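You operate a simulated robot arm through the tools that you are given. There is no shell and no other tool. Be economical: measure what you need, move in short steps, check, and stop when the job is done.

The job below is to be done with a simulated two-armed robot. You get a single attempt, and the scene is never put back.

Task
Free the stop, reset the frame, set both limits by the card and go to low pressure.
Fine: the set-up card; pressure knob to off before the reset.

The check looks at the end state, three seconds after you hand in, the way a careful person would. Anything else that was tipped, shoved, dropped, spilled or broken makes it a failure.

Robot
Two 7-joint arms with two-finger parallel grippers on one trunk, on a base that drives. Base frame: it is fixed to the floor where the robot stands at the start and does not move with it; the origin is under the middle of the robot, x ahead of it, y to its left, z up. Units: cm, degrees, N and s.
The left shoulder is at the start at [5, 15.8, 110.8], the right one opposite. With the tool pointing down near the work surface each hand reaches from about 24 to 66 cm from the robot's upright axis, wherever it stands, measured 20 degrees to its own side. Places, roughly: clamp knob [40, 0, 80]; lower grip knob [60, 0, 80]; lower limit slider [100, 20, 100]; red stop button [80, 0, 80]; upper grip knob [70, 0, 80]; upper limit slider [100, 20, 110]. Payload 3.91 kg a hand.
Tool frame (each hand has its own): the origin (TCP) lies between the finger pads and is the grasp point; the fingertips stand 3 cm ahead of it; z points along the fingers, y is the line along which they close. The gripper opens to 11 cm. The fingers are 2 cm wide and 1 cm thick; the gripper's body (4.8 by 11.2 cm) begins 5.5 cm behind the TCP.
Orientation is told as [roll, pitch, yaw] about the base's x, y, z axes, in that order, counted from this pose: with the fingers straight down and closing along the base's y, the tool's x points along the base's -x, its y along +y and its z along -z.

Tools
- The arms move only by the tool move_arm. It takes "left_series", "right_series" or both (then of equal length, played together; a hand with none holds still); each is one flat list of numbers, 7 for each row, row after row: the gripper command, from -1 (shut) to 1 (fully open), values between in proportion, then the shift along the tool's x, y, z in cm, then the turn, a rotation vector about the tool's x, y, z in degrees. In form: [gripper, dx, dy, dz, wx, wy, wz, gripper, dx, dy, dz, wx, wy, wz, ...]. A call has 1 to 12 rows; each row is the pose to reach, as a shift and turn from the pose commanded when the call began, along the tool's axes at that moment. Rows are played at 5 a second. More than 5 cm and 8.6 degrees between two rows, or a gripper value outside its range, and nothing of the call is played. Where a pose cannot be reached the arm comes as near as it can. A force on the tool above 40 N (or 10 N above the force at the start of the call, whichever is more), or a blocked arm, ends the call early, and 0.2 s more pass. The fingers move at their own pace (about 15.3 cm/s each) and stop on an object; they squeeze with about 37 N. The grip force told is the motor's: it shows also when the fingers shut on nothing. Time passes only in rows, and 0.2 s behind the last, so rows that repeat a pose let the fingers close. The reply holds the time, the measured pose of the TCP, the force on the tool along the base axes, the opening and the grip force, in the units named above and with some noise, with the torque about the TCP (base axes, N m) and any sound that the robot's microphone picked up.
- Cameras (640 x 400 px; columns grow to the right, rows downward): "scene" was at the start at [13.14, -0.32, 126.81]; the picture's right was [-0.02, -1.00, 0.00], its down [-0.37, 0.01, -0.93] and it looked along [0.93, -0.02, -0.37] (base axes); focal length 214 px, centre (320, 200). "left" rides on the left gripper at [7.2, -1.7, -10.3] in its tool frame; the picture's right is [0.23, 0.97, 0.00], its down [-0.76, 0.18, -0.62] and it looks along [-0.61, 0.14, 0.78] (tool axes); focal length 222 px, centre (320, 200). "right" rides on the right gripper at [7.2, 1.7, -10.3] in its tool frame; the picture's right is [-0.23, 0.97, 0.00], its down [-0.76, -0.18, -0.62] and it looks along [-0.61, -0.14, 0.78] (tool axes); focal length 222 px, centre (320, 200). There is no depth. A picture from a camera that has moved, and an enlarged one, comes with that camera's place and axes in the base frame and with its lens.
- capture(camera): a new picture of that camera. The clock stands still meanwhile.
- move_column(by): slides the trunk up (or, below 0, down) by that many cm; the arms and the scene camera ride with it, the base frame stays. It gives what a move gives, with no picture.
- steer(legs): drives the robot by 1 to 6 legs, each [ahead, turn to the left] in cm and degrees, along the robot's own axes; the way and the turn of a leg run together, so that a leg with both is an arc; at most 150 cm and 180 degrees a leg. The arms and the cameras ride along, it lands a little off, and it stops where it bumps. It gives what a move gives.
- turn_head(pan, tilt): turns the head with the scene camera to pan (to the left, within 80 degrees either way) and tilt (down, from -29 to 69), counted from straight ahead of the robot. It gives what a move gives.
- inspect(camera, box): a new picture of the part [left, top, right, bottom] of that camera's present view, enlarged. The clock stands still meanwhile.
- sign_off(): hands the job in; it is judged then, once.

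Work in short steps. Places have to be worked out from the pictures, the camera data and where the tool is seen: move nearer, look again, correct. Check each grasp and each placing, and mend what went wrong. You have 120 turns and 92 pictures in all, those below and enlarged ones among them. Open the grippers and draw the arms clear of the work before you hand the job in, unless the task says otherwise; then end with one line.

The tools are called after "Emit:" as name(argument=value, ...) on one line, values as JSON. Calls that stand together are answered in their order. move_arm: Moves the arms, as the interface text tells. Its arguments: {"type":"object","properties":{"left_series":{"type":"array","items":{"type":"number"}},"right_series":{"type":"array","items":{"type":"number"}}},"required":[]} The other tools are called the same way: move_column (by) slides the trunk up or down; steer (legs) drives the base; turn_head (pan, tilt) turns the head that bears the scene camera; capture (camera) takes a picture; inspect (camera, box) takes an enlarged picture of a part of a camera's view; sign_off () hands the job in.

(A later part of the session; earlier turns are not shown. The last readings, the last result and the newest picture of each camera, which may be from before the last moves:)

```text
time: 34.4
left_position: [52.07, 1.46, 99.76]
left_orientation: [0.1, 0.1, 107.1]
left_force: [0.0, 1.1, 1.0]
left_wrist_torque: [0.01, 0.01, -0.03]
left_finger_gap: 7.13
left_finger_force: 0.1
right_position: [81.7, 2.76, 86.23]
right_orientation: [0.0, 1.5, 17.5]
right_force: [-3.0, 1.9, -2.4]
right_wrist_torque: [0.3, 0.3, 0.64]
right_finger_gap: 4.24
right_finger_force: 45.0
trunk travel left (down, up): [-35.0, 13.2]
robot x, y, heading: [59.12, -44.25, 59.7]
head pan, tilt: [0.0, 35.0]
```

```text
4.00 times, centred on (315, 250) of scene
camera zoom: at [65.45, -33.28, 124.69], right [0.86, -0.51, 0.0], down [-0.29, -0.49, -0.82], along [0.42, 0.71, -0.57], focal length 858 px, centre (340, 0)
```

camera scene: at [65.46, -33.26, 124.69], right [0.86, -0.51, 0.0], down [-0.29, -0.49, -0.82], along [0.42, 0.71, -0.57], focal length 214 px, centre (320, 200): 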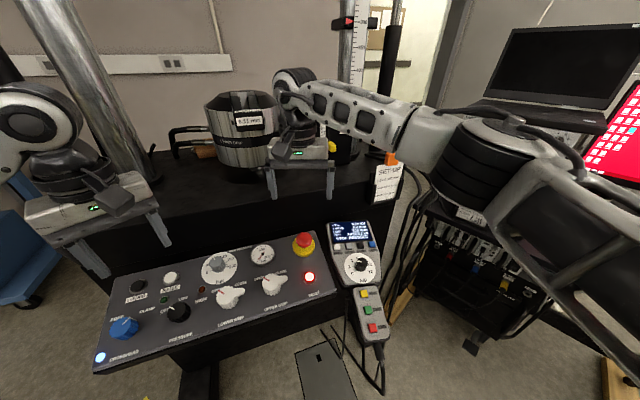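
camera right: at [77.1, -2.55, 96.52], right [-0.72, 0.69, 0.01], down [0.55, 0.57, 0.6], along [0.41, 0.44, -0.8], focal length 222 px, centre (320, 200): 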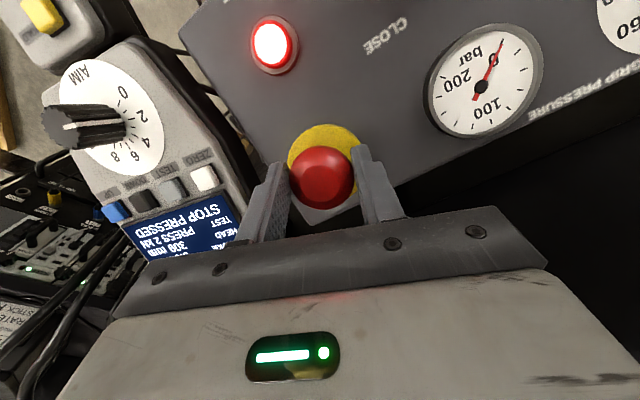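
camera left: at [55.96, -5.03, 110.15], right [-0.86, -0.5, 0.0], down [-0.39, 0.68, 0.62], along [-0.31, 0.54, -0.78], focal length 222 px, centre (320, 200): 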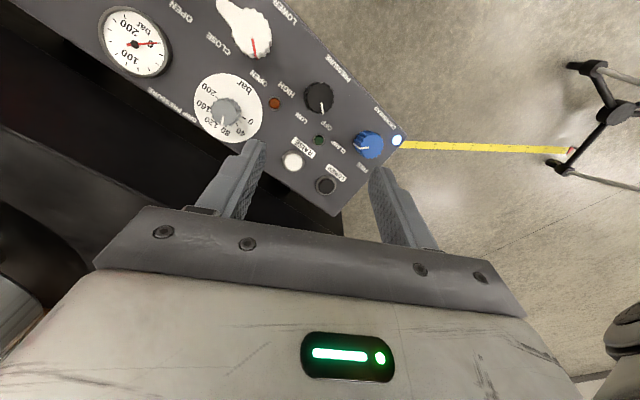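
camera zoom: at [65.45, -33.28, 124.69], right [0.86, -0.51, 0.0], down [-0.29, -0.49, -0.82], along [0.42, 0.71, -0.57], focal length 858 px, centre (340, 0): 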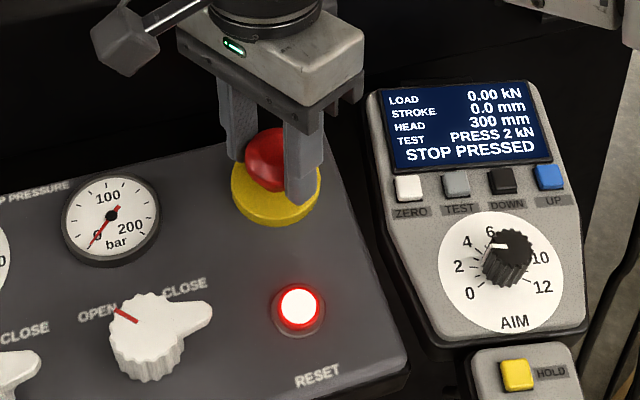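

Still STOP PRESSED, torque 0.64 N m — it may be slipping or wants a pull. I try a small upward pull while held.

Emit:
move_arm(right_series=[-1, 0, 0, -0.4, 0, 0, 0, -1, 0, 0, -0.8, 0, 0, 0, -1, 0, 0, -1.2, 0, 0, 0])

Emit:
inspect(camera="scene", box=[250, 200, 380, 300])

```text
time: 35.2
left_position: [52.05, 1.41, 99.65]
left_orientation: [-0.2, 0.3, 107.1]
left_force: [-0.3, -0.2, 0.5]
left_wrist_torque: [0.0, 0.01, -0.01]
left_finger_gap: 7.14
left_finger_force: 0.1
right_position: [81.64, 2.52, 86.98]
right_orientation: [-0.5, 1.6, 17.5]
right_force: [-14.4, -10.0, -21.8]
right_wrist_torque: [0.35, -0.11, -0.41]
right_finger_gap: 4.23
right_finger_force: 44.8
trunk travel left (down, up): [-35.0, 13.2]
robot x, y, heading: [58.81, -44.35, 59.4]
head pan, tilt: [0.0, 35.0]
```

```text
4.00 times, centred on (315, 250) of scene
camera zoom: at [65.4, -33.27, 124.65], right [0.86, -0.51, 0.0], down [-0.29, -0.49, -0.82], along [0.42, 0.71, -0.57], focal length 858 px, centre (340, 0)
```

zoom: 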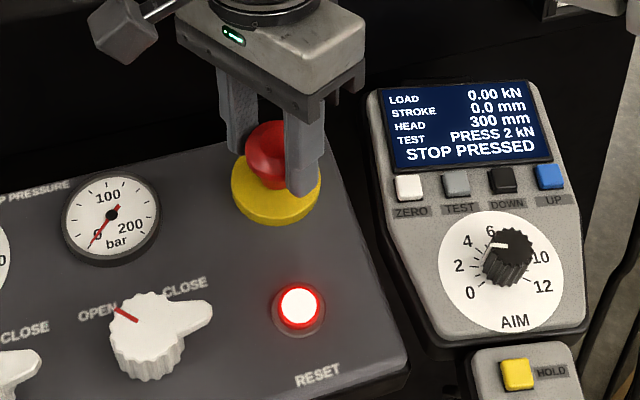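

Pull is 22 N so far with little motion. I increase the pull slightly to see whether it pops.

Emit:
move_arm(right_series=[-1, 0, 0, -0.4, 0, 0, 0, -1, 0, 0, -0.8, 0, 0, 0, -1, 0, 0, -1.2, 0, 0, 0])

Emit:
inspect(camera="scene", box=[250, 200, 380, 300])

```text
time: 36.0
left_position: [52.08, 1.56, 99.57]
left_orientation: [-0.1, 0.3, 107.1]
left_force: [-0.1, -0.3, -0.6]
left_wrist_torque: [-0.01, -0.01, -0.01]
left_finger_gap: 7.16
left_finger_force: 0.0
right_position: [81.97, 2.68, 87.81]
right_orientation: [-0.8, 1.7, 17.3]
right_force: [-9.7, -3.0, -38.7]
right_wrist_torque: [0.07, 0.41, -0.26]
right_finger_gap: 4.27
right_finger_force: 45.1
trunk travel left (down, up): [-35.0, 13.2]
robot x, y, heading: [58.98, -44.34, 59.4]
head pan, tilt: [0.0, 35.0]
```

```text
4.00 times, centred on (315, 250) of scene
camera zoom: at [65.54, -33.07, 124.65], right [0.86, -0.51, 0.0], down [-0.29, -0.5, -0.82], along [0.42, 0.7, -0.58], focal length 858 px, centre (340, 0)
```

zoom: 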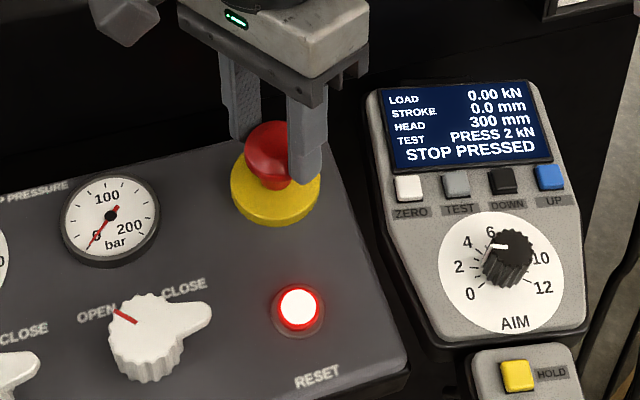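

The fingers slid up the cap; pulling is not it. I regrip with more angle: open, rotate to yaw ~88, come down to z≈85.8.

Emit:
move_arm(right_series=[0.3, 0, 0, -1, 0, 0, 0, 0.3, 0, 0, -1, 0, 0, -8, 0.3, 0, 0, -1, 0, 0, -16, 0.3, 0, 0, -1, 0, 0, -24, 0.3, 0, 0, -1, 0, 0, -32, 0.3, 0, 0, -1, 0, 0, -40, 0.3, 0, 0, -1, 0, 0, -48, 0.3, 0, 0, -1, 0, 0, -56, 0.3, 0, 0, -1, 0, 0, -64, 0.3, 0, 0, -1, 0, 0, -71, 0.3, 0, 0, 1.5, 0, 0, -71, 0.3, 0, 0, 1.5, 0, 0, -71])

Emit:
capture(camera="right")

```text
time: 38.6
left_position: [52.1, 1.36, 99.81]
left_orientation: [-0.1, 0.3, 107.1]
left_force: [0.5, 0.5, 0.0]
left_wrist_torque: [-0.02, 0.02, -0.01]
left_finger_gap: 7.15
left_finger_force: 0.0
right_position: [81.8, 2.71, 86.99]
right_orientation: [1.1, 0.6, 88.4]
right_force: [0.4, -0.1, 0.3]
right_wrist_torque: [-0.01, 0.02, 0.01]
right_finger_gap: 7.16
right_finger_force: 0.0
trunk travel left (down, up): [-35.0, 13.2]
robot x, y, heading: [59.09, -44.26, 59.7]
head pan, tilt: [0.0, 35.0]
```

```text
49 pictures are left
camera right: at [80.22, -4.32, 97.35], right [-0.97, 0.25, 0.02], down [0.21, 0.76, 0.61], along [0.14, 0.59, -0.79], focal length 222 px, centre (320, 200)
```

right: 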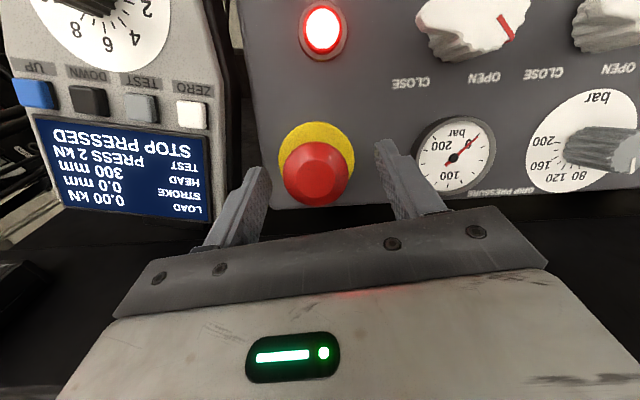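

Cap at ~(82.1, 2.9). I descend 1.1, close, and begin a long clockwise twist (64°).

Emit:
move_arm(right_series=[0.3, -0.15, -0.3, 1.1, 0, 0, 0, -1, -0.15, -0.3, 1.1, 0, 0, 0, -1, -0.15, -0.3, 1.1, 0, 0, 0, -1, -0.15, -0.3, 1.1, 0, 0, 0, -1, -0.15, -0.3, 1.1, 0, 0, 8, -1, -0.15, -0.3, 1.1, 0, 0, 16, -1, -0.15, -0.3, 1.1, 0, 0, 24, -1, -0.15, -0.3, 1.1, 0, 0, 32, -1, -0.15, -0.3, 1.1, 0, 0, 40, -1, -0.15, -0.3, 1.1, 0, 0, 48, -1, -0.15, -0.3, 1.1, 0, 0, 56, -1, -0.15, -0.3, 1.1, 0, 0, 64])

Emit:
inspect(camera="scene", box=[250, 200, 380, 300])

```text
time: 41.2
left_position: [52.13, 1.41, 99.75]
left_orientation: [0.0, 0.2, 107.2]
left_force: [0.2, 0.1, 0.2]
left_wrist_torque: [0.0, 0.05, -0.03]
left_finger_gap: 7.14
left_finger_force: 0.1
right_position: [82.15, 2.79, 85.88]
right_orientation: [-0.1, 1.4, 24.2]
right_force: [5.6, -4.8, -1.9]
right_wrist_torque: [0.18, 0.19, 0.82]
right_finger_gap: 4.3
right_finger_force: 45.7
trunk travel left (down, up): [-35.0, 13.2]
robot x, y, heading: [58.98, -44.1, 59.3]
head pan, tilt: [0.0, 35.0]
```

```text
4.00 times, centred on (315, 250) of scene
camera zoom: at [65.53, -33.36, 124.69], right [0.86, -0.51, 0.0], down [-0.29, -0.49, -0.82], along [0.42, 0.71, -0.57], focal length 858 px, centre (340, 0)
```

zoom: 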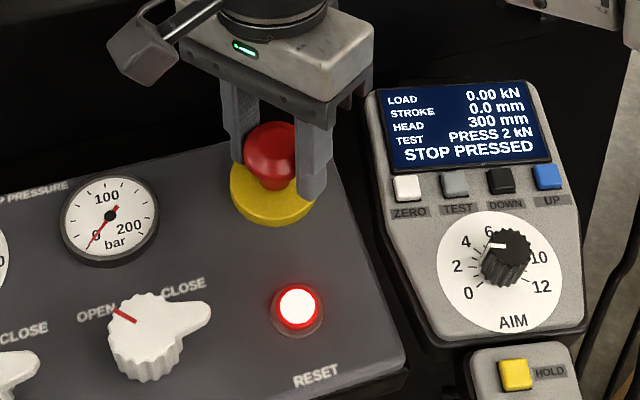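

Clockwise only slips (0.82 N m). From here I twist the other way, anticlockwise.

Emit:
move_arm(right_series=[-1, 0, 0, 0, 0, 0, -8, -1, 0, 0, 0, 0, 0, -16, -1, 0, 0, 0, 0, 0, -24, -1, 0, 0, 0, 0, 0, -32, -1, 0, 0, 0, 0, 0, -40, -1, 0, 0, 0, 0, 0, -48, -1, 0, 0, 0, 0, 0, -56, -1, 0, 0, 0, 0, 0, -64])

Emit:
inspect(camera="scene", box=[250, 200, 380, 300])

```text
time: 43.0
left_position: [52.11, 1.41, 99.85]
left_orientation: [0.0, 0.2, 107.1]
left_force: [-0.1, 0.2, 0.0]
left_wrist_torque: [-0.01, -0.02, -0.02]
left_finger_gap: 7.16
left_finger_force: 0.1
right_position: [82.12, 2.74, 86.03]
right_orientation: [1.2, 0.5, 88.5]
right_force: [1.1, -0.8, 0.7]
right_wrist_torque: [-0.3, -0.51, -0.61]
right_finger_gap: 4.12
right_finger_force: 44.8
trunk travel left (down, up): [-35.0, 13.2]
robot x, y, heading: [59.17, -44.58, 59.7]
head pan, tilt: [0.0, 35.0]
```

```text
4.00 times, centred on (315, 250) of scene
camera zoom: at [65.46, -33.33, 124.7], right [0.86, -0.51, 0.0], down [-0.29, -0.49, -0.82], along [0.42, 0.71, -0.57], focal length 858 px, centre (340, 0)
```

zoom: 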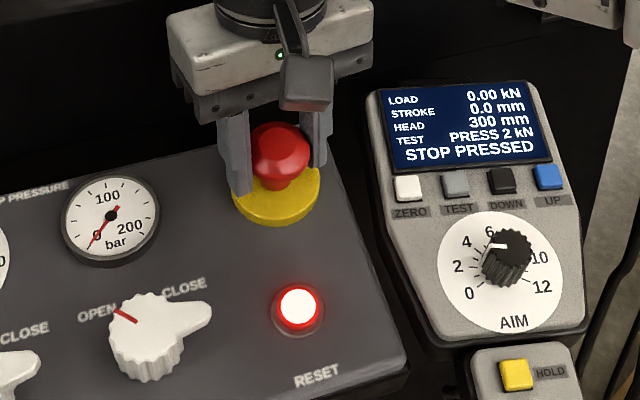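

Neither twist rotates it, but the cap seems to stand a few mm higher than before the pull. I release, lift a bit and look.

Emit:
move_arm(right_series=[0.3, 0, 0, 0, 0, 0, 0, 0.3, 0, 0, 0, 0, 0, 0, 0.3, 0, 0, -4, 0, 0, 0, 0.3, 0, 0, -7, 0, 0, 0])

Emit:
inspect(camera="scene", box=[250, 200, 350, 280])

```text
time: 44.0
left_position: [52.04, 1.38, 99.75]
left_orientation: [0.0, 0.2, 107.2]
left_force: [0.3, 0.4, 0.1]
left_wrist_torque: [0.01, -0.01, -0.03]
left_finger_gap: 7.17
left_finger_force: 0.0
right_position: [82.29, 2.75, 93.07]
right_orientation: [1.2, 0.7, 88.4]
right_force: [0.1, 0.3, -0.6]
right_wrist_torque: [0.04, -0.03, -0.03]
right_finger_gap: 7.16
right_finger_force: 0.1
trunk travel left (down, up): [-35.0, 13.2]
robot x, y, heading: [59.1, -44.21, 59.3]
head pan, tilt: [0.0, 35.0]
```

```text
5.00 times, centred on (300, 240) of scene
camera zoom: at [65.46, -33.33, 124.69], right [0.86, -0.51, 0.0], down [-0.29, -0.49, -0.82], along [0.42, 0.71, -0.57], focal length 1072 px, centre (420, 0)
```

zoom: 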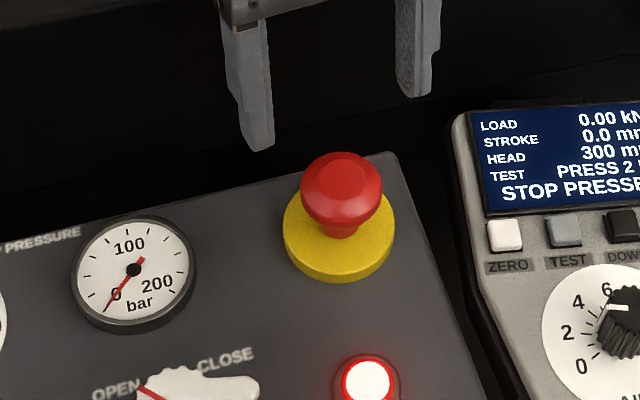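

The cap stands ~0.6 cm higher and stayed there, but the display still says pressed. I regrip lower under the cap and pull again.

Emit:
move_arm(right_series=[0.3, 0, 0, 3.5, 0, 0, 0, 0.3, 0, 0, 6.8, 0, 0, 0, -1, 0, 0, 6.8, 0, 0, 0, -1, 0, 0, 6.8, 0, 0, 0, -1, 0, 0, 6.8, 0, 0, 0, -1, 0, 0, 6.3, 0, 0, 0, -1, 0, 0, 5.8, 0, 0, 0])

Emit:
inspect(camera="scene", box=[250, 200, 380, 300])

```text
time: 45.7
left_position: [52.02, 1.6, 99.8]
left_orientation: [0.1, 0.3, 107.1]
left_force: [-0.8, -0.2, 0.0]
left_wrist_torque: [-0.03, 0.01, -0.02]
left_finger_gap: 7.14
left_finger_force: 0.0
right_position: [82.09, 2.79, 86.19]
right_orientation: [1.2, 1.2, 88.6]
right_force: [-0.9, 12.3, -18.1]
right_wrist_torque: [0.52, -0.73, -0.05]
right_finger_gap: 4.13
right_finger_force: 44.9
trunk travel left (down, up): [-35.0, 13.2]
robot x, y, heading: [59.36, -44.39, 59.6]
head pan, tilt: [0.0, 35.0]
stopped in row 7 (right hand): the force on the tool passed its limit at 41 N (the readings are from after the stop); the commanded pose is now the measured one
```

```text
4.00 times, centred on (315, 250) of scene
camera zoom: at [65.49, -33.06, 124.67], right [0.86, -0.51, 0.0], down [-0.29, -0.5, -0.82], along [0.41, 0.7, -0.58], focal length 858 px, centre (340, 0)
```

zoom: 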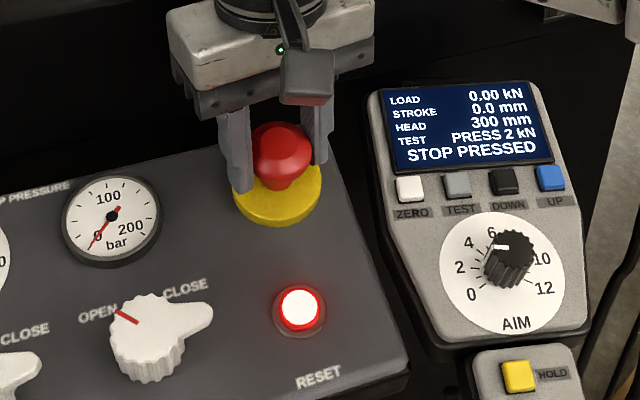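

It resists hard at end of travel, so the stop is out; the display is likely latched until reset. I release and lift.

Emit:
move_arm(right_series=[0.3, 0, 0, 0, 0, 0, 0, 0.3, 0, 0, 0, 0, 0, 0, 0.3, 0, 0, -4.5, 0, 0, 0, 0.3, 0, 0, -9, 0, 0, 0])

Emit:
capture(camera="right")

```text
time: 46.7
left_position: [52.0, 1.45, 99.82]
left_orientation: [0.0, 0.1, 107.0]
left_force: [-0.8, 0.2, 0.1]
left_wrist_torque: [0.02, 0.0, 0.0]
left_finger_gap: 7.15
left_finger_force: 0.1
right_position: [82.21, 2.74, 95.64]
right_orientation: [1.2, 1.2, 88.6]
right_force: [0.3, 0.1, -0.2]
right_wrist_torque: [-0.02, 0.04, 0.0]
right_finger_gap: 7.16
right_finger_force: 0.0
trunk travel left (down, up): [-35.0, 13.2]
robot x, y, heading: [59.37, -43.84, 59.3]
head pan, tilt: [0.0, 35.0]
```

```text
44 pictures are left
camera right: at [80.63, -4.22, 106.1], right [-0.97, 0.25, 0.02], down [0.21, 0.77, 0.6], along [0.14, 0.59, -0.8], focal length 222 px, centre (320, 200)
```

right: 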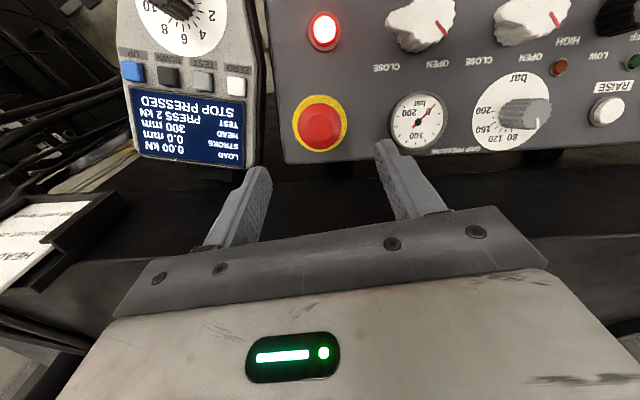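

Reset button at about (79.8, −4.1, ~79.5). I shut the fingers, move over it and descend to tips ≈81.5.

Emit:
move_arm(right_series=[-1, 3.4, 1.1, 0, 0, 0, 0, -1, 6.85, 2.25, 0, 0, 0, 0, -1, 6.85, 2.25, 0, 0, 0, 0, -1, 6.85, 2.25, 4.5, 0, 0, 0, -1, 6.85, 2.25, 9, 0, 0, 0, -1, 6.85, 2.25, 11.1, 0, 0, 0])

Emit:
capture(camera="right")

Emit:
inspect(camera="scene", box=[250, 220, 380, 320])

```text
time: 48.1
left_position: [52.09, 1.43, 99.85]
left_orientation: [0.0, 0.1, 107.1]
left_force: [-0.1, 0.4, 0.8]
left_wrist_torque: [-0.01, -0.03, -0.02]
left_finger_gap: 7.17
left_finger_force: 0.1
right_position: [79.64, -4.2, 84.66]
right_orientation: [1.1, 1.2, 88.7]
right_force: [-0.2, -0.4, 0.1]
right_wrist_torque: [-0.01, -0.03, -0.02]
right_finger_gap: 0.0
right_finger_force: 37.2
trunk travel left (down, up): [-35.0, 13.2]
robot x, y, heading: [58.88, -44.46, 59.6]
head pan, tilt: [0.0, 35.0]
```

```text
43 pictures are left
camera right: at [78.0, -11.09, 95.11], right [-0.97, 0.25, 0.02], down [0.21, 0.77, 0.6], along [0.14, 0.59, -0.8], focal length 222 px, centre (320, 200)
```

right: 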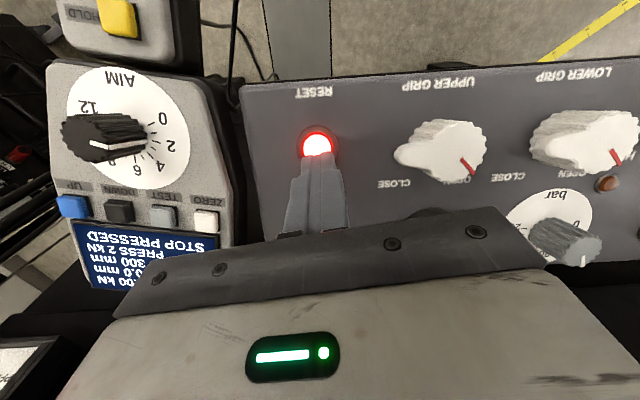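

```text
4.00 times, centred on (315, 270) of scene
camera zoom: at [65.46, -33.31, 124.7], right [0.86, -0.51, 0.0], down [-0.29, -0.49, -0.82], along [0.42, 0.71, -0.57], focal length 858 px, centre (340, -80)
```

zoom: 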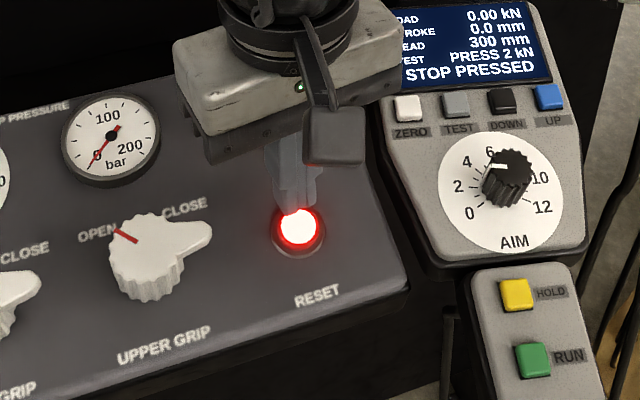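

Tip is above the button. I press down in small steps, with the force limit as guard.

Emit:
move_arm(right_series=[-1, 0.2, -0.1, 0.8, 0, 0, 0, -1, 0.2, -0.1, 1.4, 0, 0, 0, -1, 0.2, -0.1, 1.8, 0, 0, 0, -1, 0.2, -0.1, 2.2, 0, 0, 0])

Emit:
inspect(camera="scene", box=[250, 200, 380, 300])

```text
time: 49.1
left_position: [52.04, 1.42, 99.9]
left_orientation: [0.0, 0.2, 107.2]
left_force: [0.4, -0.4, 0.6]
left_wrist_torque: [-0.03, 0.0, 0.02]
left_finger_gap: 7.16
left_finger_force: 0.0
right_position: [79.67, -4.21, 82.35]
right_orientation: [1.1, 1.2, 88.4]
right_force: [-0.7, -0.1, 0.2]
right_wrist_torque: [0.03, -0.02, 0.0]
right_finger_gap: 0.0
right_finger_force: 37.4
trunk travel left (down, up): [-35.0, 13.2]
robot x, y, heading: [59.34, -44.0, 59.3]
head pan, tilt: [0.0, 35.0]
```

```text
4.00 times, centred on (315, 250) of scene
camera zoom: at [65.46, -33.31, 124.7], right [0.86, -0.51, 0.0], down [-0.29, -0.49, -0.82], along [0.42, 0.71, -0.57], focal length 858 px, centre (340, 0)
```

zoom: 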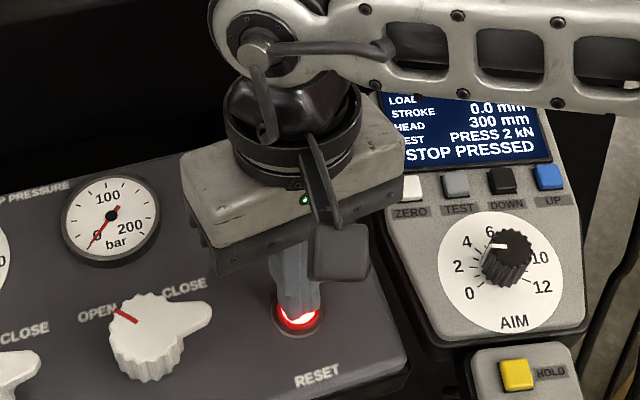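

No contact yet (tips 79.35). I keep pressing down.

Emit:
move_arm(right_series=[-1, 0.1, 0, 0.4, 0, 0, 0, -1, 0.1, 0, 0.8, 0, 0, 0, -1, 0.1, 0, 1.2, 0, 0, 0, -1, 0.1, 0, 1.5, 0, 0, 0])

Emit:
inspect(camera="scene", box=[250, 200, 380, 300])

```text
time: 50.1
left_position: [52.05, 1.23, 99.91]
left_orientation: [-0.1, 0.0, 107.1]
left_force: [0.7, 0.0, -0.2]
left_wrist_torque: [0.0, 0.0, 0.0]
left_finger_gap: 7.17
left_finger_force: 0.0
right_position: [79.64, -4.3, 81.68]
right_orientation: [1.4, 0.3, 88.6]
right_force: [0.2, -9.3, 22.5]
right_wrist_torque: [-0.06, -0.03, -0.12]
right_finger_gap: 0.0
right_finger_force: 37.3
trunk travel left (down, up): [-35.0, 13.2]
robot x, y, heading: [59.29, -44.02, 59.4]
head pan, tilt: [0.0, 35.0]
heard: click
stopped in row 4 (right hand): the force on the tool passed its limit at 41 N (the readings are from after the stop); the commanded pose is now the measured one
```

```text
4.00 times, centred on (315, 250) of scene
camera zoom: at [65.42, -33.57, 124.73], right [0.86, -0.51, 0.0], down [-0.29, -0.49, -0.82], along [0.42, 0.71, -0.57], focal length 858 px, centre (340, 0)
```

zoom: 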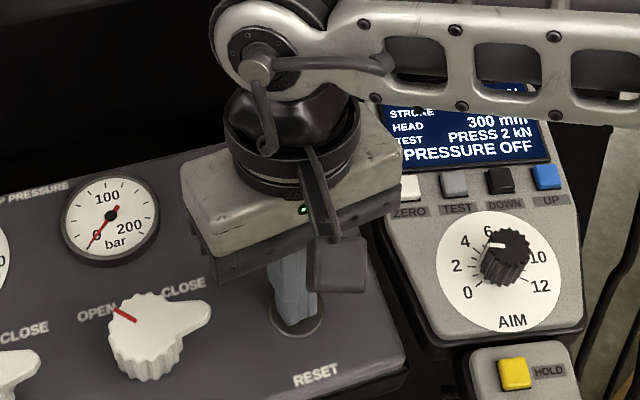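

Click heard; the display now reads PRESSURE OFF and the reset lamp is out. I lift both hands high before driving closer to the limit sliders (yellow ≈(99,16.5,102), orange ≈(105,15.5,112)).

Emit:
move_arm(right_series=[-1, 0, 0, -4.5, 0, 0, 0, -1, 0, 0, -9, 0, 0, 0, -1, 1, 0, -13.5, 0, 0, 0, -1, 3, 0, -18, 0, 0, 0, -1, 5, 0, -22, 0, 0, 0, -1, 7, 0, -26, 0, 0, 0, -1, 9, 0, -30, 0, 0, 0, -1, 11, 0, -33, 0, 0, 0], left_series=[0.3, 0, 0, -2, 0, 0, 0, 0.3, 0, 0, -4, 0, 0, 0, 0.3, 1, 0, -6, 0, 0, 0, 0.3, 2, 0, -8, 0, 0, 0, 0.3, 4, 0, -10, 0, 0, 0, 0.3, 6, 0, -12, 0, 0, 0, 0.3, 8, 0, -14, 0, 0, 0, 0.3, 10, 0, -15, 0, 0, 0])

Emit:
steer(legs=[[0, -60], [22, 0], [0, 76]])

Emit:
capture(camera="scene")

```text
time: 51.9
left_position: [54.89, -8.05, 114.78]
left_orientation: [0.0, 0.1, 107.1]
left_force: [-0.1, -0.2, 0.2]
left_wrist_torque: [0.04, 0.01, -0.02]
left_finger_gap: 7.16
left_finger_force: 0.1
right_position: [80.07, -15.2, 114.44]
right_orientation: [1.2, 0.7, 88.5]
right_force: [-0.1, 0.1, 0.4]
right_wrist_torque: [0.0, -0.01, 0.0]
right_finger_gap: 0.0
right_finger_force: 36.9
trunk travel left (down, up): [-35.0, 13.2]
robot x, y, heading: [59.0, -44.22, 59.3]
head pan, tilt: [0.0, 35.0]
```

```text
time: 59.5
left_position: [67.3, -10.74, 114.77]
left_orientation: [0.1, 0.1, 122.7]
left_force: [0.0, 0.5, 0.9]
left_wrist_torque: [0.03, -0.01, 0.01]
left_finger_gap: 7.16
left_finger_force: 0.0
right_position: [93.44, -10.8, 114.34]
right_orientation: [1.1, 0.6, 104.1]
right_force: [-0.9, 0.1, 0.6]
right_wrist_torque: [-0.02, 0.0, 0.02]
right_finger_gap: 0.0
right_finger_force: 37.0
trunk travel left (down, up): [-35.0, 13.2]
robot x, y, heading: [81.27, -44.54, 75.1]
head pan, tilt: [0.0, 35.0]
```

```text
39 pictures are left
camera scene: at [84.14, -32.23, 124.7], right [0.97, -0.26, 0.0], down [-0.15, -0.55, -0.82], along [0.21, 0.79, -0.57], focal length 214 px, centre (320, 200)
```

scene: 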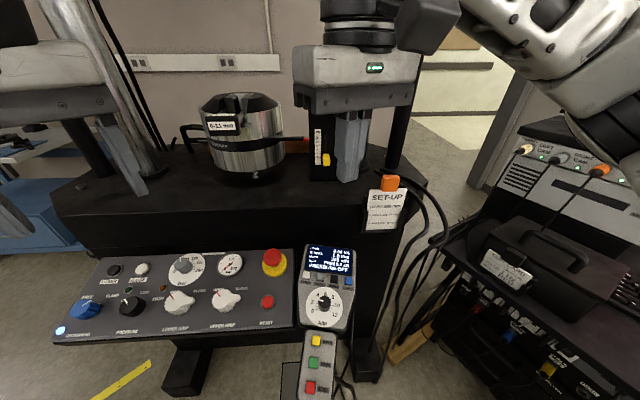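

I swing the right hand to heading ~77° first (27° about its axis), preparing to point it horizontally at the sliders with the fingers closing vertically.

Emit:
move_arm(right_series=[-0.2, 0, 0, 0, 0, 0, 7, -0.2, 0, 0, 0, 0, 0, 14, -0.2, 0, 0, 0, 0, 0, 21, -0.2, 0, 0, 0, 0, 0, 27])

Emit:
move_arm(right_series=[-0.2, -1, 0, 0, -4.3, -4.3, 4.3, -0.2, -2, 0, 0, -8.6, -8.6, 8.6, -0.2, -3, 0, 0, -12.9, -12.9, 12.9, -0.2, -4, 0, 0, -17.2, -17.2, 17.2, -0.2, -5, 0, 0, -21.5, -21.5, 21.5, -0.2, -6, 0, 0, -25.8, -25.8, 25.8, -0.2, -7, 0, 0, -30.1, -30.1, 30.1, -0.2, -8, 0, 0, -34.6, -34.6, 34.6])

```text
time: 60.5
left_position: [67.24, -10.78, 114.73]
left_orientation: [0.0, 0.2, 122.7]
left_force: [0.0, -0.2, -0.1]
left_wrist_torque: [-0.04, 0.03, -0.01]
left_finger_gap: 7.15
left_finger_force: 0.0
right_position: [93.3, -10.79, 114.3]
right_orientation: [0.7, 1.0, 77.0]
right_force: [0.1, 0.0, -0.2]
right_wrist_torque: [-0.01, -0.02, -0.02]
right_finger_gap: 4.38
right_finger_force: 0.1
trunk travel left (down, up): [-35.0, 13.2]
robot x, y, heading: [81.05, -44.48, 75.1]
head pan, tilt: [0.0, 35.0]
```

```text
time: 62.3
left_position: [67.24, -10.77, 114.83]
left_orientation: [0.0, 0.2, 122.7]
left_force: [-0.4, -0.5, 0.7]
left_wrist_torque: [0.0, 0.04, -0.01]
left_finger_gap: 7.16
left_finger_force: 0.1
right_position: [94.99, -2.87, 114.21]
right_orientation: [44.9, -18.1, 32.2]
right_force: [-0.3, 0.3, 0.1]
right_wrist_torque: [-0.06, 0.03, -0.01]
right_finger_gap: 4.41
right_finger_force: 0.0
trunk travel left (down, up): [-35.0, 13.2]
robot x, y, heading: [81.02, -44.69, 75.3]
head pan, tilt: [0.0, 35.0]
```

The arm follows well. I finish the second 60° of the rotation in place.

Emit:
move_arm(right_series=[-0.2, 0, 0, 0, -4.3, -4.3, 4.3, -0.2, 0, 0, 0, -8.6, -8.6, 8.6, -0.2, 0, 0, 0, -12.9, -12.9, 12.9, -0.2, 0, 0, 0, -17.2, -17.2, 17.2, -0.2, 0, 0, 0, -21.5, -21.5, 21.5, -0.2, 0, 0, 0, -25.8, -25.8, 25.8, -0.2, 0, 0, 0, -30.1, -30.1, 30.1, -0.2, 0, 0, 0, -34.6, -34.6, 34.6])

Emit:
capture(camera="right")

Emit:
capture(camera="scene")

```text
time: 64.1
left_position: [67.24, -10.84, 114.84]
left_orientation: [0.1, 0.2, 122.7]
left_force: [0.1, 0.5, -0.2]
left_wrist_torque: [0.0, 0.02, 0.03]
left_finger_gap: 7.14
left_finger_force: 0.0
right_position: [95.17, -3.02, 114.29]
right_orientation: [88.9, 0.7, -12.9]
right_force: [0.0, -0.8, -0.6]
right_wrist_torque: [0.01, 0.0, 0.01]
right_finger_gap: 4.39
right_finger_force: 0.0
trunk travel left (down, up): [-35.0, 13.2]
robot x, y, heading: [80.88, -44.43, 75.0]
head pan, tilt: [0.0, 35.0]
```

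```text
38 pictures are left
camera right: at [85.88, -11.27, 116.19], right [0.24, -0.04, 0.97], down [0.6, -0.78, -0.18], along [0.76, 0.63, -0.16], focal length 222 px, centre (320, 200)
```

right: 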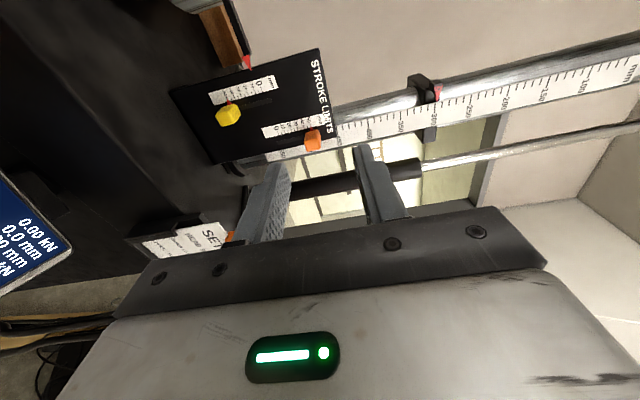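

```text
37 pictures are left
camera scene: at [84.12, -32.22, 124.69], right [0.97, -0.26, 0.0], down [-0.15, -0.55, -0.82], along [0.21, 0.79, -0.57], focal length 214 px, centre (320, 200)
```

scene: 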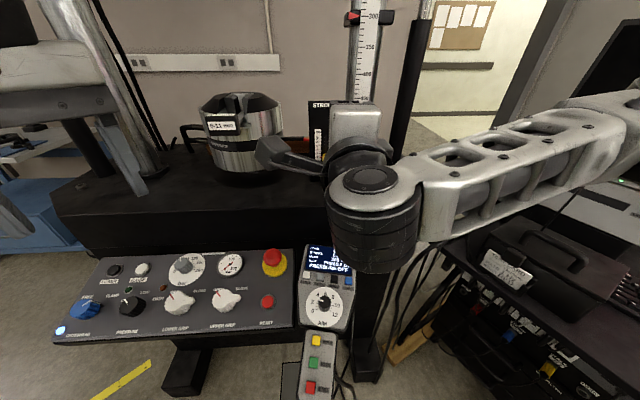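

The hand now points at the plate with fingers closing vertically. Orange tab ≈(105.0,15.5,111.8), yellow ≈(98.7,16.5,101.8). I go to 5 cm short of the orange tab.

Emit:
move_arm(right_series=[0, -1.3, -0.6, 3.4, 0, 0, 0, 0, -2.6, -1.3, 6.8, 0, 0, 0, 0, -3.9, -1.9, 10.2, 0, 0, 0, 0, -5.1, -2.5, 13.6, 0, 0, 0])

Emit:
capture(camera="right")

Emit:
inspect(camera="scene", box=[280, 70, 440, 190])

```text
time: 65.1
left_position: [67.18, -10.77, 114.69]
left_orientation: [0.0, 0.2, 122.7]
left_force: [0.7, 0.6, -0.3]
left_wrist_torque: [0.02, -0.02, 0.01]
left_finger_gap: 7.15
left_finger_force: 0.1
right_position: [103.02, 9.15, 111.36]
right_orientation: [88.9, 0.9, -12.7]
right_force: [-0.6, -0.4, 0.9]
right_wrist_torque: [-0.03, -0.02, -0.02]
right_finger_gap: 5.54
right_finger_force: 0.0
trunk travel left (down, up): [-35.0, 13.2]
robot x, y, heading: [80.66, -44.43, 75.0]
head pan, tilt: [0.0, 35.0]
```

```text
36 pictures are left
camera right: at [93.85, 0.8, 113.41], right [0.24, -0.03, 0.97], down [0.6, -0.78, -0.18], along [0.76, 0.63, -0.17], focal length 222 px, centre (320, 200)
```

right: 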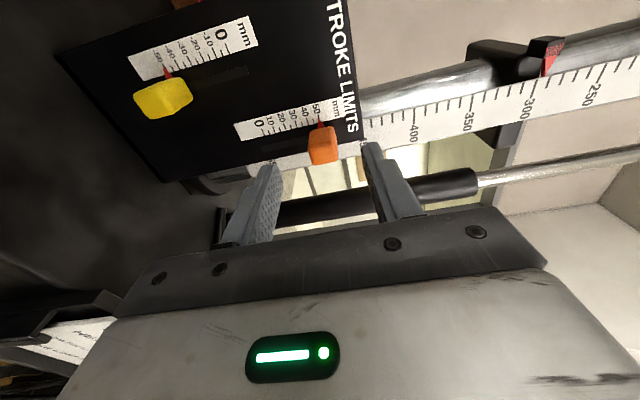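

```text
3.33 times, centred on (360, 130) of scene
camera zoom: at [84.13, -32.21, 124.69], right [0.97, -0.26, 0.0], down [-0.15, -0.55, -0.82], along [0.21, 0.79, -0.57], focal length 715 px, centre (187, 433)
```

zoom: 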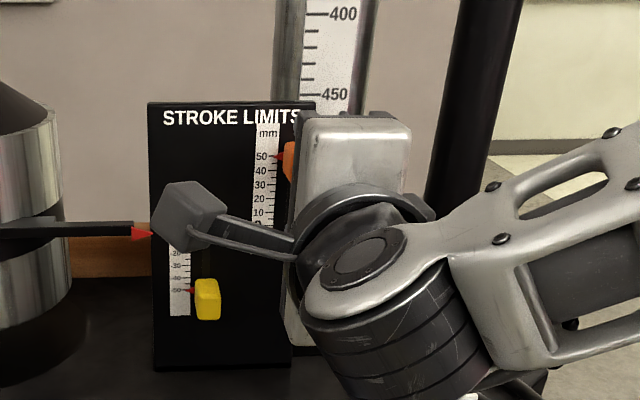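

Tab centred vertically (z≈111.4), 0.35 cm to the right of the tool line. I advance 4.6 cm with that correction.

Emit:
move_arm(right_series=[0, -0.3, 0, 2, 0, 0, 0, 0, -0.3, 0, 3.6, 0, 0, 0, 0, -0.3, 0, 4.6, 0, 0, 0])

Emit:
capture(camera="right")

```text
time: 65.9
left_position: [67.3, -10.82, 114.8]
left_orientation: [0.0, 0.1, 122.8]
left_force: [-0.2, 0.2, 0.5]
left_wrist_torque: [0.03, 0.0, -0.02]
left_finger_gap: 7.14
left_finger_force: 0.0
right_position: [104.49, 13.53, 111.3]
right_orientation: [88.8, 0.8, -12.7]
right_force: [-0.4, 0.8, 0.2]
right_wrist_torque: [0.02, -0.01, 0.02]
right_finger_gap: 5.47
right_finger_force: 0.1
trunk travel left (down, up): [-35.0, 13.2]
robot x, y, heading: [80.97, -44.43, 75.2]
head pan, tilt: [0.0, 35.0]
```

```text
34 pictures are left
camera right: at [95.11, 5.23, 113.27], right [0.24, -0.03, 0.97], down [0.6, -0.78, -0.17], along [0.76, 0.63, -0.17], focal length 222 px, centre (320, 200)
```

right: 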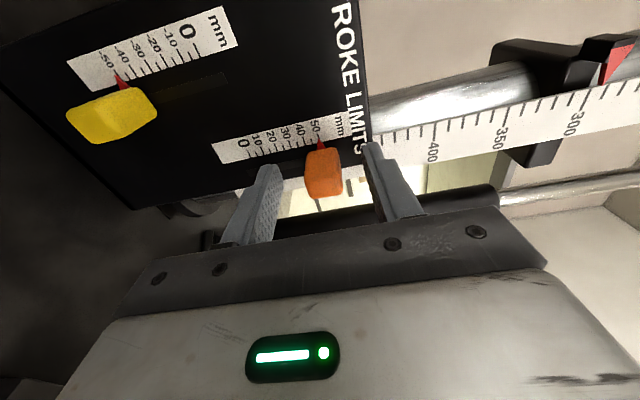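

The tab stands between the fingers, no contact. I close gently on it.

Emit:
move_arm(right_series=[-0.5, 0, 0, 0, 0, 0, 0, -1, 0, 0, 0, 0, 0, 0, -1, 0, 0, 0, 0, 0, 0, -1, 0, 0, 0, 0, 0, 0])

Emit:
inspect(camera="right", box=[200, 60, 420, 230])

```text
time: 66.9
left_position: [67.32, -10.86, 114.72]
left_orientation: [0.1, 0.1, 122.7]
left_force: [-0.4, 0.0, -0.7]
left_wrist_torque: [-0.02, -0.01, -0.03]
left_finger_gap: 7.15
left_finger_force: 0.1
right_position: [104.35, 13.6, 111.31]
right_orientation: [88.9, 0.7, -12.8]
right_force: [0.7, 1.1, -2.2]
right_wrist_torque: [0.86, -0.76, -0.06]
right_finger_gap: 2.2
right_finger_force: 45.1
trunk travel left (down, up): [-35.0, 13.2]
robot x, y, heading: [80.8, -44.32, 75.4]
head pan, tilt: [0.0, 35.0]
```

```text
2.35 times, centred on (310, 145) of right
camera zoom: at [95.1, 5.23, 113.27], right [0.24, -0.03, 0.97], down [0.6, -0.78, -0.17], along [0.76, 0.63, -0.16], focal length 523 px, centre (344, 329)
```

zoom: 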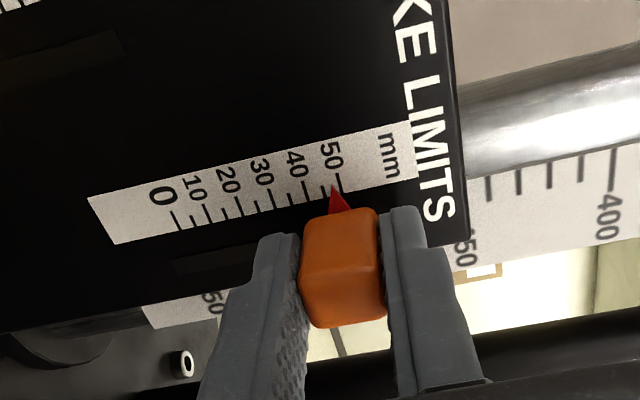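

Gripped (2.2 cm). The pointer is at 50 and the scale is 1:1, so I lower it 2.0 cm to 30.

Emit:
move_arm(right_series=[-1, 0, -0.5, 0, 0, 0, 0, -1, 0, -1.0, 0, 0, 0, 0, -1, 0, -1.5, 0, 0, 0, 0, -1, 0, -2.0, 0, 0, 0, 0, -1, 0, -2.0, 0, 0, 0, 0])

Emit:
inspect(camera="right", box=[240, 70, 390, 190])

Emit:
inspect(camera="scene", box=[310, 90, 380, 150])

```text
time: 68.1
left_position: [67.31, -10.8, 114.79]
left_orientation: [0.0, 0.2, 122.6]
left_force: [-0.2, -0.2, 0.4]
left_wrist_torque: [0.0, 0.0, 0.0]
left_finger_gap: 7.14
left_finger_force: 0.1
right_position: [104.45, 13.74, 109.22]
right_orientation: [88.9, 0.8, -12.7]
right_force: [1.7, 5.9, 1.2]
right_wrist_torque: [0.92, -0.72, 0.05]
right_finger_gap: 2.18
right_finger_force: 45.2
trunk travel left (down, up): [-35.0, 13.2]
robot x, y, heading: [81.02, -44.3, 75.3]
head pan, tilt: [0.0, 35.0]
```

```text
3.33 times, centred on (315, 130) of right
camera zoom: at [95.1, 5.24, 111.29], right [0.24, -0.04, 0.97], down [0.6, -0.78, -0.18], along [0.76, 0.63, -0.16], focal length 740 px, centre (337, 433)
```

zoom: 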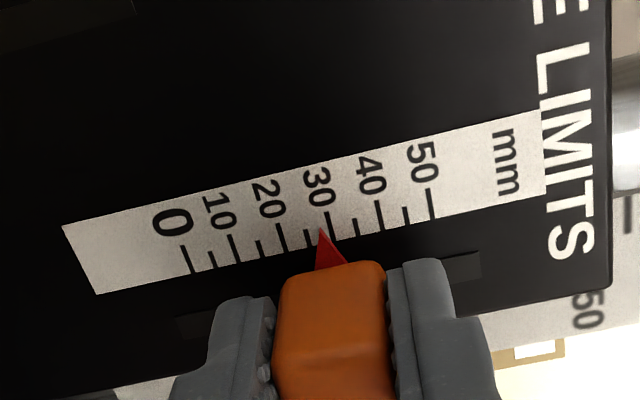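

```text
6.67 times, centred on (345, 120) of scene
camera zoom: at [84.16, -32.17, 124.69], right [0.97, -0.26, 0.0], down [-0.15, -0.55, -0.82], along [0.21, 0.79, -0.57], focal length 1430 px, centre (153, 733)
```

zoom: 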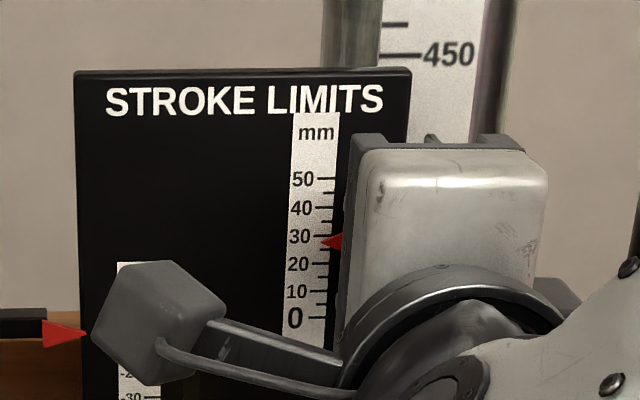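

The pointer reads about 28.5 in both views. I raise it 0.13 cm.

Emit:
move_arm(right_series=[-1, 0, 0.13, 0, 0, 0, 0, -1, 0, 0.13, 0, 0, 0, 0])

Emit:
inspect(camera="right", box=[275, 95, 365, 170])

```text
time: 68.7
left_position: [67.28, -10.76, 114.83]
left_orientation: [0.0, 0.4, 122.8]
left_force: [0.3, 0.0, 0.0]
left_wrist_torque: [0.0, 0.04, 0.0]
left_finger_gap: 7.14
left_finger_force: 0.1
right_position: [104.45, 13.59, 109.42]
right_orientation: [88.7, 0.7, -12.8]
right_force: [2.4, 4.8, -2.6]
right_wrist_torque: [0.88, -0.67, -0.35]
right_finger_gap: 2.18
right_finger_force: 45.6
trunk travel left (down, up): [-35.0, 13.2]
robot x, y, heading: [81.12, -44.39, 75.4]
head pan, tilt: [0.0, 35.0]
```

```text
5.33 times, centred on (320, 132) of right
camera zoom: at [95.1, 5.24, 111.33], right [0.24, -0.03, 0.97], down [0.6, -0.78, -0.17], along [0.76, 0.62, -0.17], focal length 1185 px, centre (320, 560)
```

zoom: 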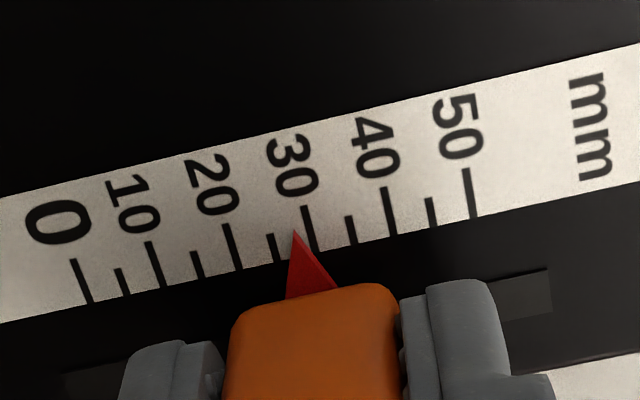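

Still ~28.2 by this view (small moves get absorbed by compliance). I raise the command another 0.2 cm and check both views.

Emit:
move_arm(right_series=[-1, 0, 0.2, 0, 0, 0, 0, -1, 0, 0.2, 0, 0, 0, 0, -1, 0, 0.2, 0, 0, 0, 0])

Emit:
inspect(camera="right", box=[275, 95, 365, 170])

Emit:
inspect(camera="scene", box=[325, 95, 365, 125])

```text
time: 69.5
left_position: [67.23, -10.74, 114.82]
left_orientation: [-0.1, 0.2, 122.7]
left_force: [0.3, -0.7, -0.6]
left_wrist_torque: [0.01, 0.0, 0.04]
left_finger_gap: 7.14
left_finger_force: 0.0
right_position: [104.46, 13.7, 109.67]
right_orientation: [88.8, 0.8, -12.7]
right_force: [3.0, 0.7, -2.3]
right_wrist_torque: [0.82, -0.63, -0.35]
right_finger_gap: 2.18
right_finger_force: 44.7
trunk travel left (down, up): [-35.0, 13.2]
robot x, y, heading: [81.21, -44.25, 75.3]
head pan, tilt: [0.0, 35.0]
```

```text
5.33 times, centred on (320, 132) of right
camera zoom: at [95.11, 5.23, 111.61], right [0.24, -0.03, 0.97], down [0.6, -0.78, -0.18], along [0.76, 0.63, -0.17], focal length 1185 px, centre (320, 560)
```

zoom: 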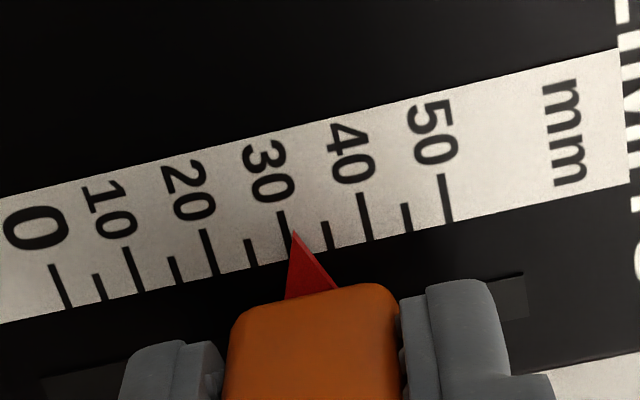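

```text
13.33 times, centred on (345, 110) of scene
camera zoom: at [84.18, -32.2, 124.69], right [0.97, -0.26, 0.0], down [-0.15, -0.55, -0.82], along [0.21, 0.79, -0.57], focal length 2860 px, centre (-13, 1400)
```

zoom: 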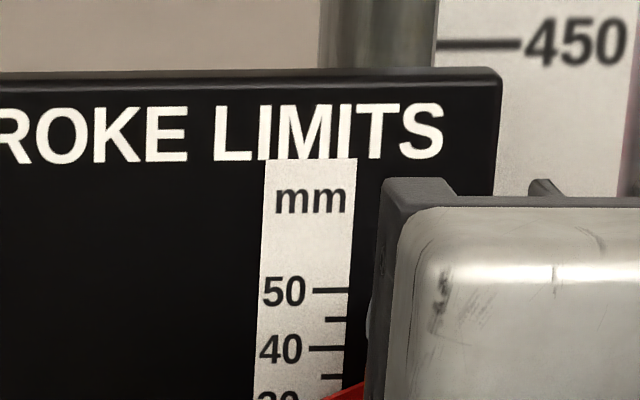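

Now ~31 in both views. Given ~1 mm of lag on reversal, I command −0.18 cm.

Emit:
move_arm(right_series=[-1, 0, -0.18, 0, 0, 0, 0, -1, 0, -0.18, 0, 0, 0, 0, -1, 0, -0.18, 0, 0, 0, 0])

Emit:
inspect(camera="right", box=[275, 95, 365, 170])

```text
time: 70.3
left_position: [67.09, -10.84, 114.75]
left_orientation: [-0.1, 0.2, 122.8]
left_force: [-0.7, 0.0, 0.8]
left_wrist_torque: [-0.01, -0.02, 0.03]
left_finger_gap: 7.13
left_finger_force: 0.1
right_position: [104.34, 13.59, 109.52]
right_orientation: [89.0, 0.7, -12.8]
right_force: [2.5, 3.3, 1.5]
right_wrist_torque: [1.01, -0.7, 0.1]
right_finger_gap: 2.17
right_finger_force: 45.0
trunk travel left (down, up): [-35.0, 13.2]
robot x, y, heading: [81.14, -44.76, 75.2]
head pan, tilt: [0.0, 35.0]
```

```text
5.33 times, centred on (320, 132) of right
camera zoom: at [95.11, 5.22, 111.5], right [0.24, -0.04, 0.97], down [0.6, -0.78, -0.18], along [0.76, 0.63, -0.16], focal length 1185 px, centre (320, 560)
```

zoom: 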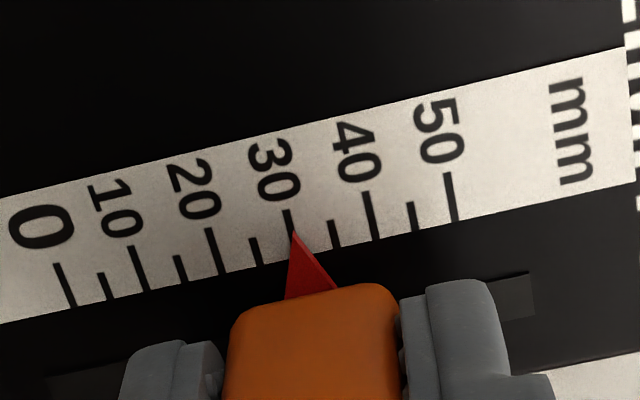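

Reads ~30.3. I open, back off 6 cm, and check.

Emit:
move_arm(right_series=[-0.3, 0, 0, 0, 0, 0, 0, 0, 0, 0, 0, 0, 0, 0, 0, 0, 0, -3, 0, 0, 0, 0, 0, 0, -6, 0, 0, 0])

Emit:
inspect(camera="right", box=[130, 20, 370, 180])

```text
time: 71.3
left_position: [67.25, -10.75, 114.82]
left_orientation: [0.0, 0.1, 122.8]
left_force: [-0.8, 0.0, 0.5]
left_wrist_torque: [-0.03, 0.0, -0.01]
left_finger_gap: 7.15
left_finger_force: 0.1
right_position: [103.04, 7.71, 109.73]
right_orientation: [88.9, 0.7, -12.7]
right_force: [0.1, -0.1, 0.3]
right_wrist_torque: [-0.01, -0.04, -0.01]
right_finger_gap: 5.5
right_finger_force: 0.0
trunk travel left (down, up): [-35.0, 13.2]
robot x, y, heading: [81.0, -44.36, 75.3]
head pan, tilt: [0.0, 35.0]
```

```text
2.50 times, centred on (250, 100) of right
camera zoom: at [93.77, -0.72, 111.61], right [0.24, -0.03, 0.97], down [0.6, -0.78, -0.18], along [0.76, 0.63, -0.16], focal length 555 px, centre (495, 450)
```

zoom: 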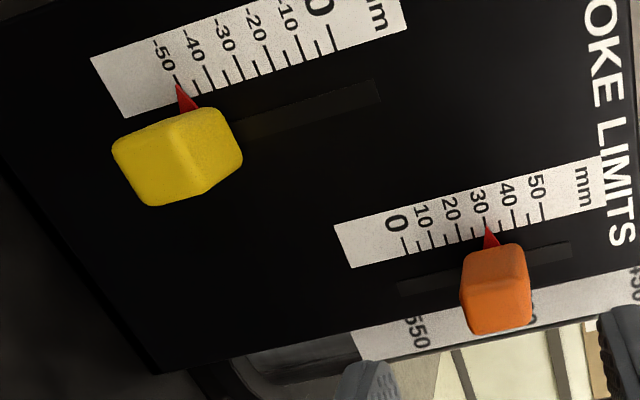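

Upper limit is set. Yellow tab at ≈(98.7,16.5,101.6), at −50. I move to 6 cm short of it.

Emit:
move_arm(right_series=[0, 1.6, -2, 0, 0, 0, 0, 0, 3.1, -4, 0, 0, 0, 0, 0, 4.7, -6, 0, 0, 0, 0, 0, 6.1, -8.1, 0, 0, 0, 0])

Emit:
capture(camera="right")

Emit:
capture(camera="scene")

```text
time: 72.3
left_position: [67.29, -10.87, 114.79]
left_orientation: [0.0, 0.2, 122.7]
left_force: [0.0, 0.3, 0.0]
left_wrist_torque: [-0.01, 0.01, 0.0]
left_finger_gap: 7.14
left_finger_force: 0.0
right_position: [96.9, 8.9, 101.52]
right_orientation: [88.9, 0.6, -12.8]
right_force: [0.4, -0.6, 0.9]
right_wrist_torque: [0.0, -0.02, 0.02]
right_finger_gap: 5.49
right_finger_force: 0.1
trunk travel left (down, up): [-35.0, 13.2]
robot x, y, heading: [80.88, -44.44, 75.2]
head pan, tilt: [0.0, 35.0]
```

```text
25 pictures are left
camera right: at [87.69, 0.58, 103.52], right [0.24, -0.03, 0.97], down [0.6, -0.78, -0.18], along [0.76, 0.63, -0.16], focal length 222 px, centre (320, 200)
```

right: 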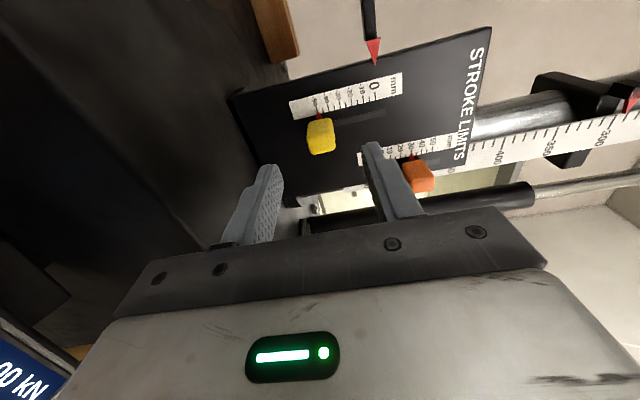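

```text
24 pictures are left
camera scene: at [84.13, -32.21, 124.7], right [0.97, -0.26, 0.0], down [-0.15, -0.55, -0.82], along [0.21, 0.79, -0.57], focal length 214 px, centre (320, 200)
```

scene: 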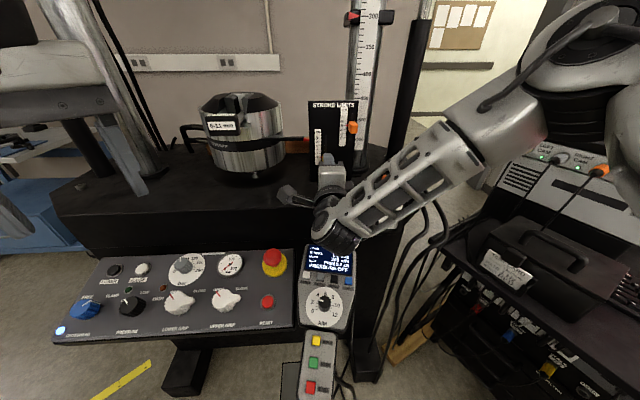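

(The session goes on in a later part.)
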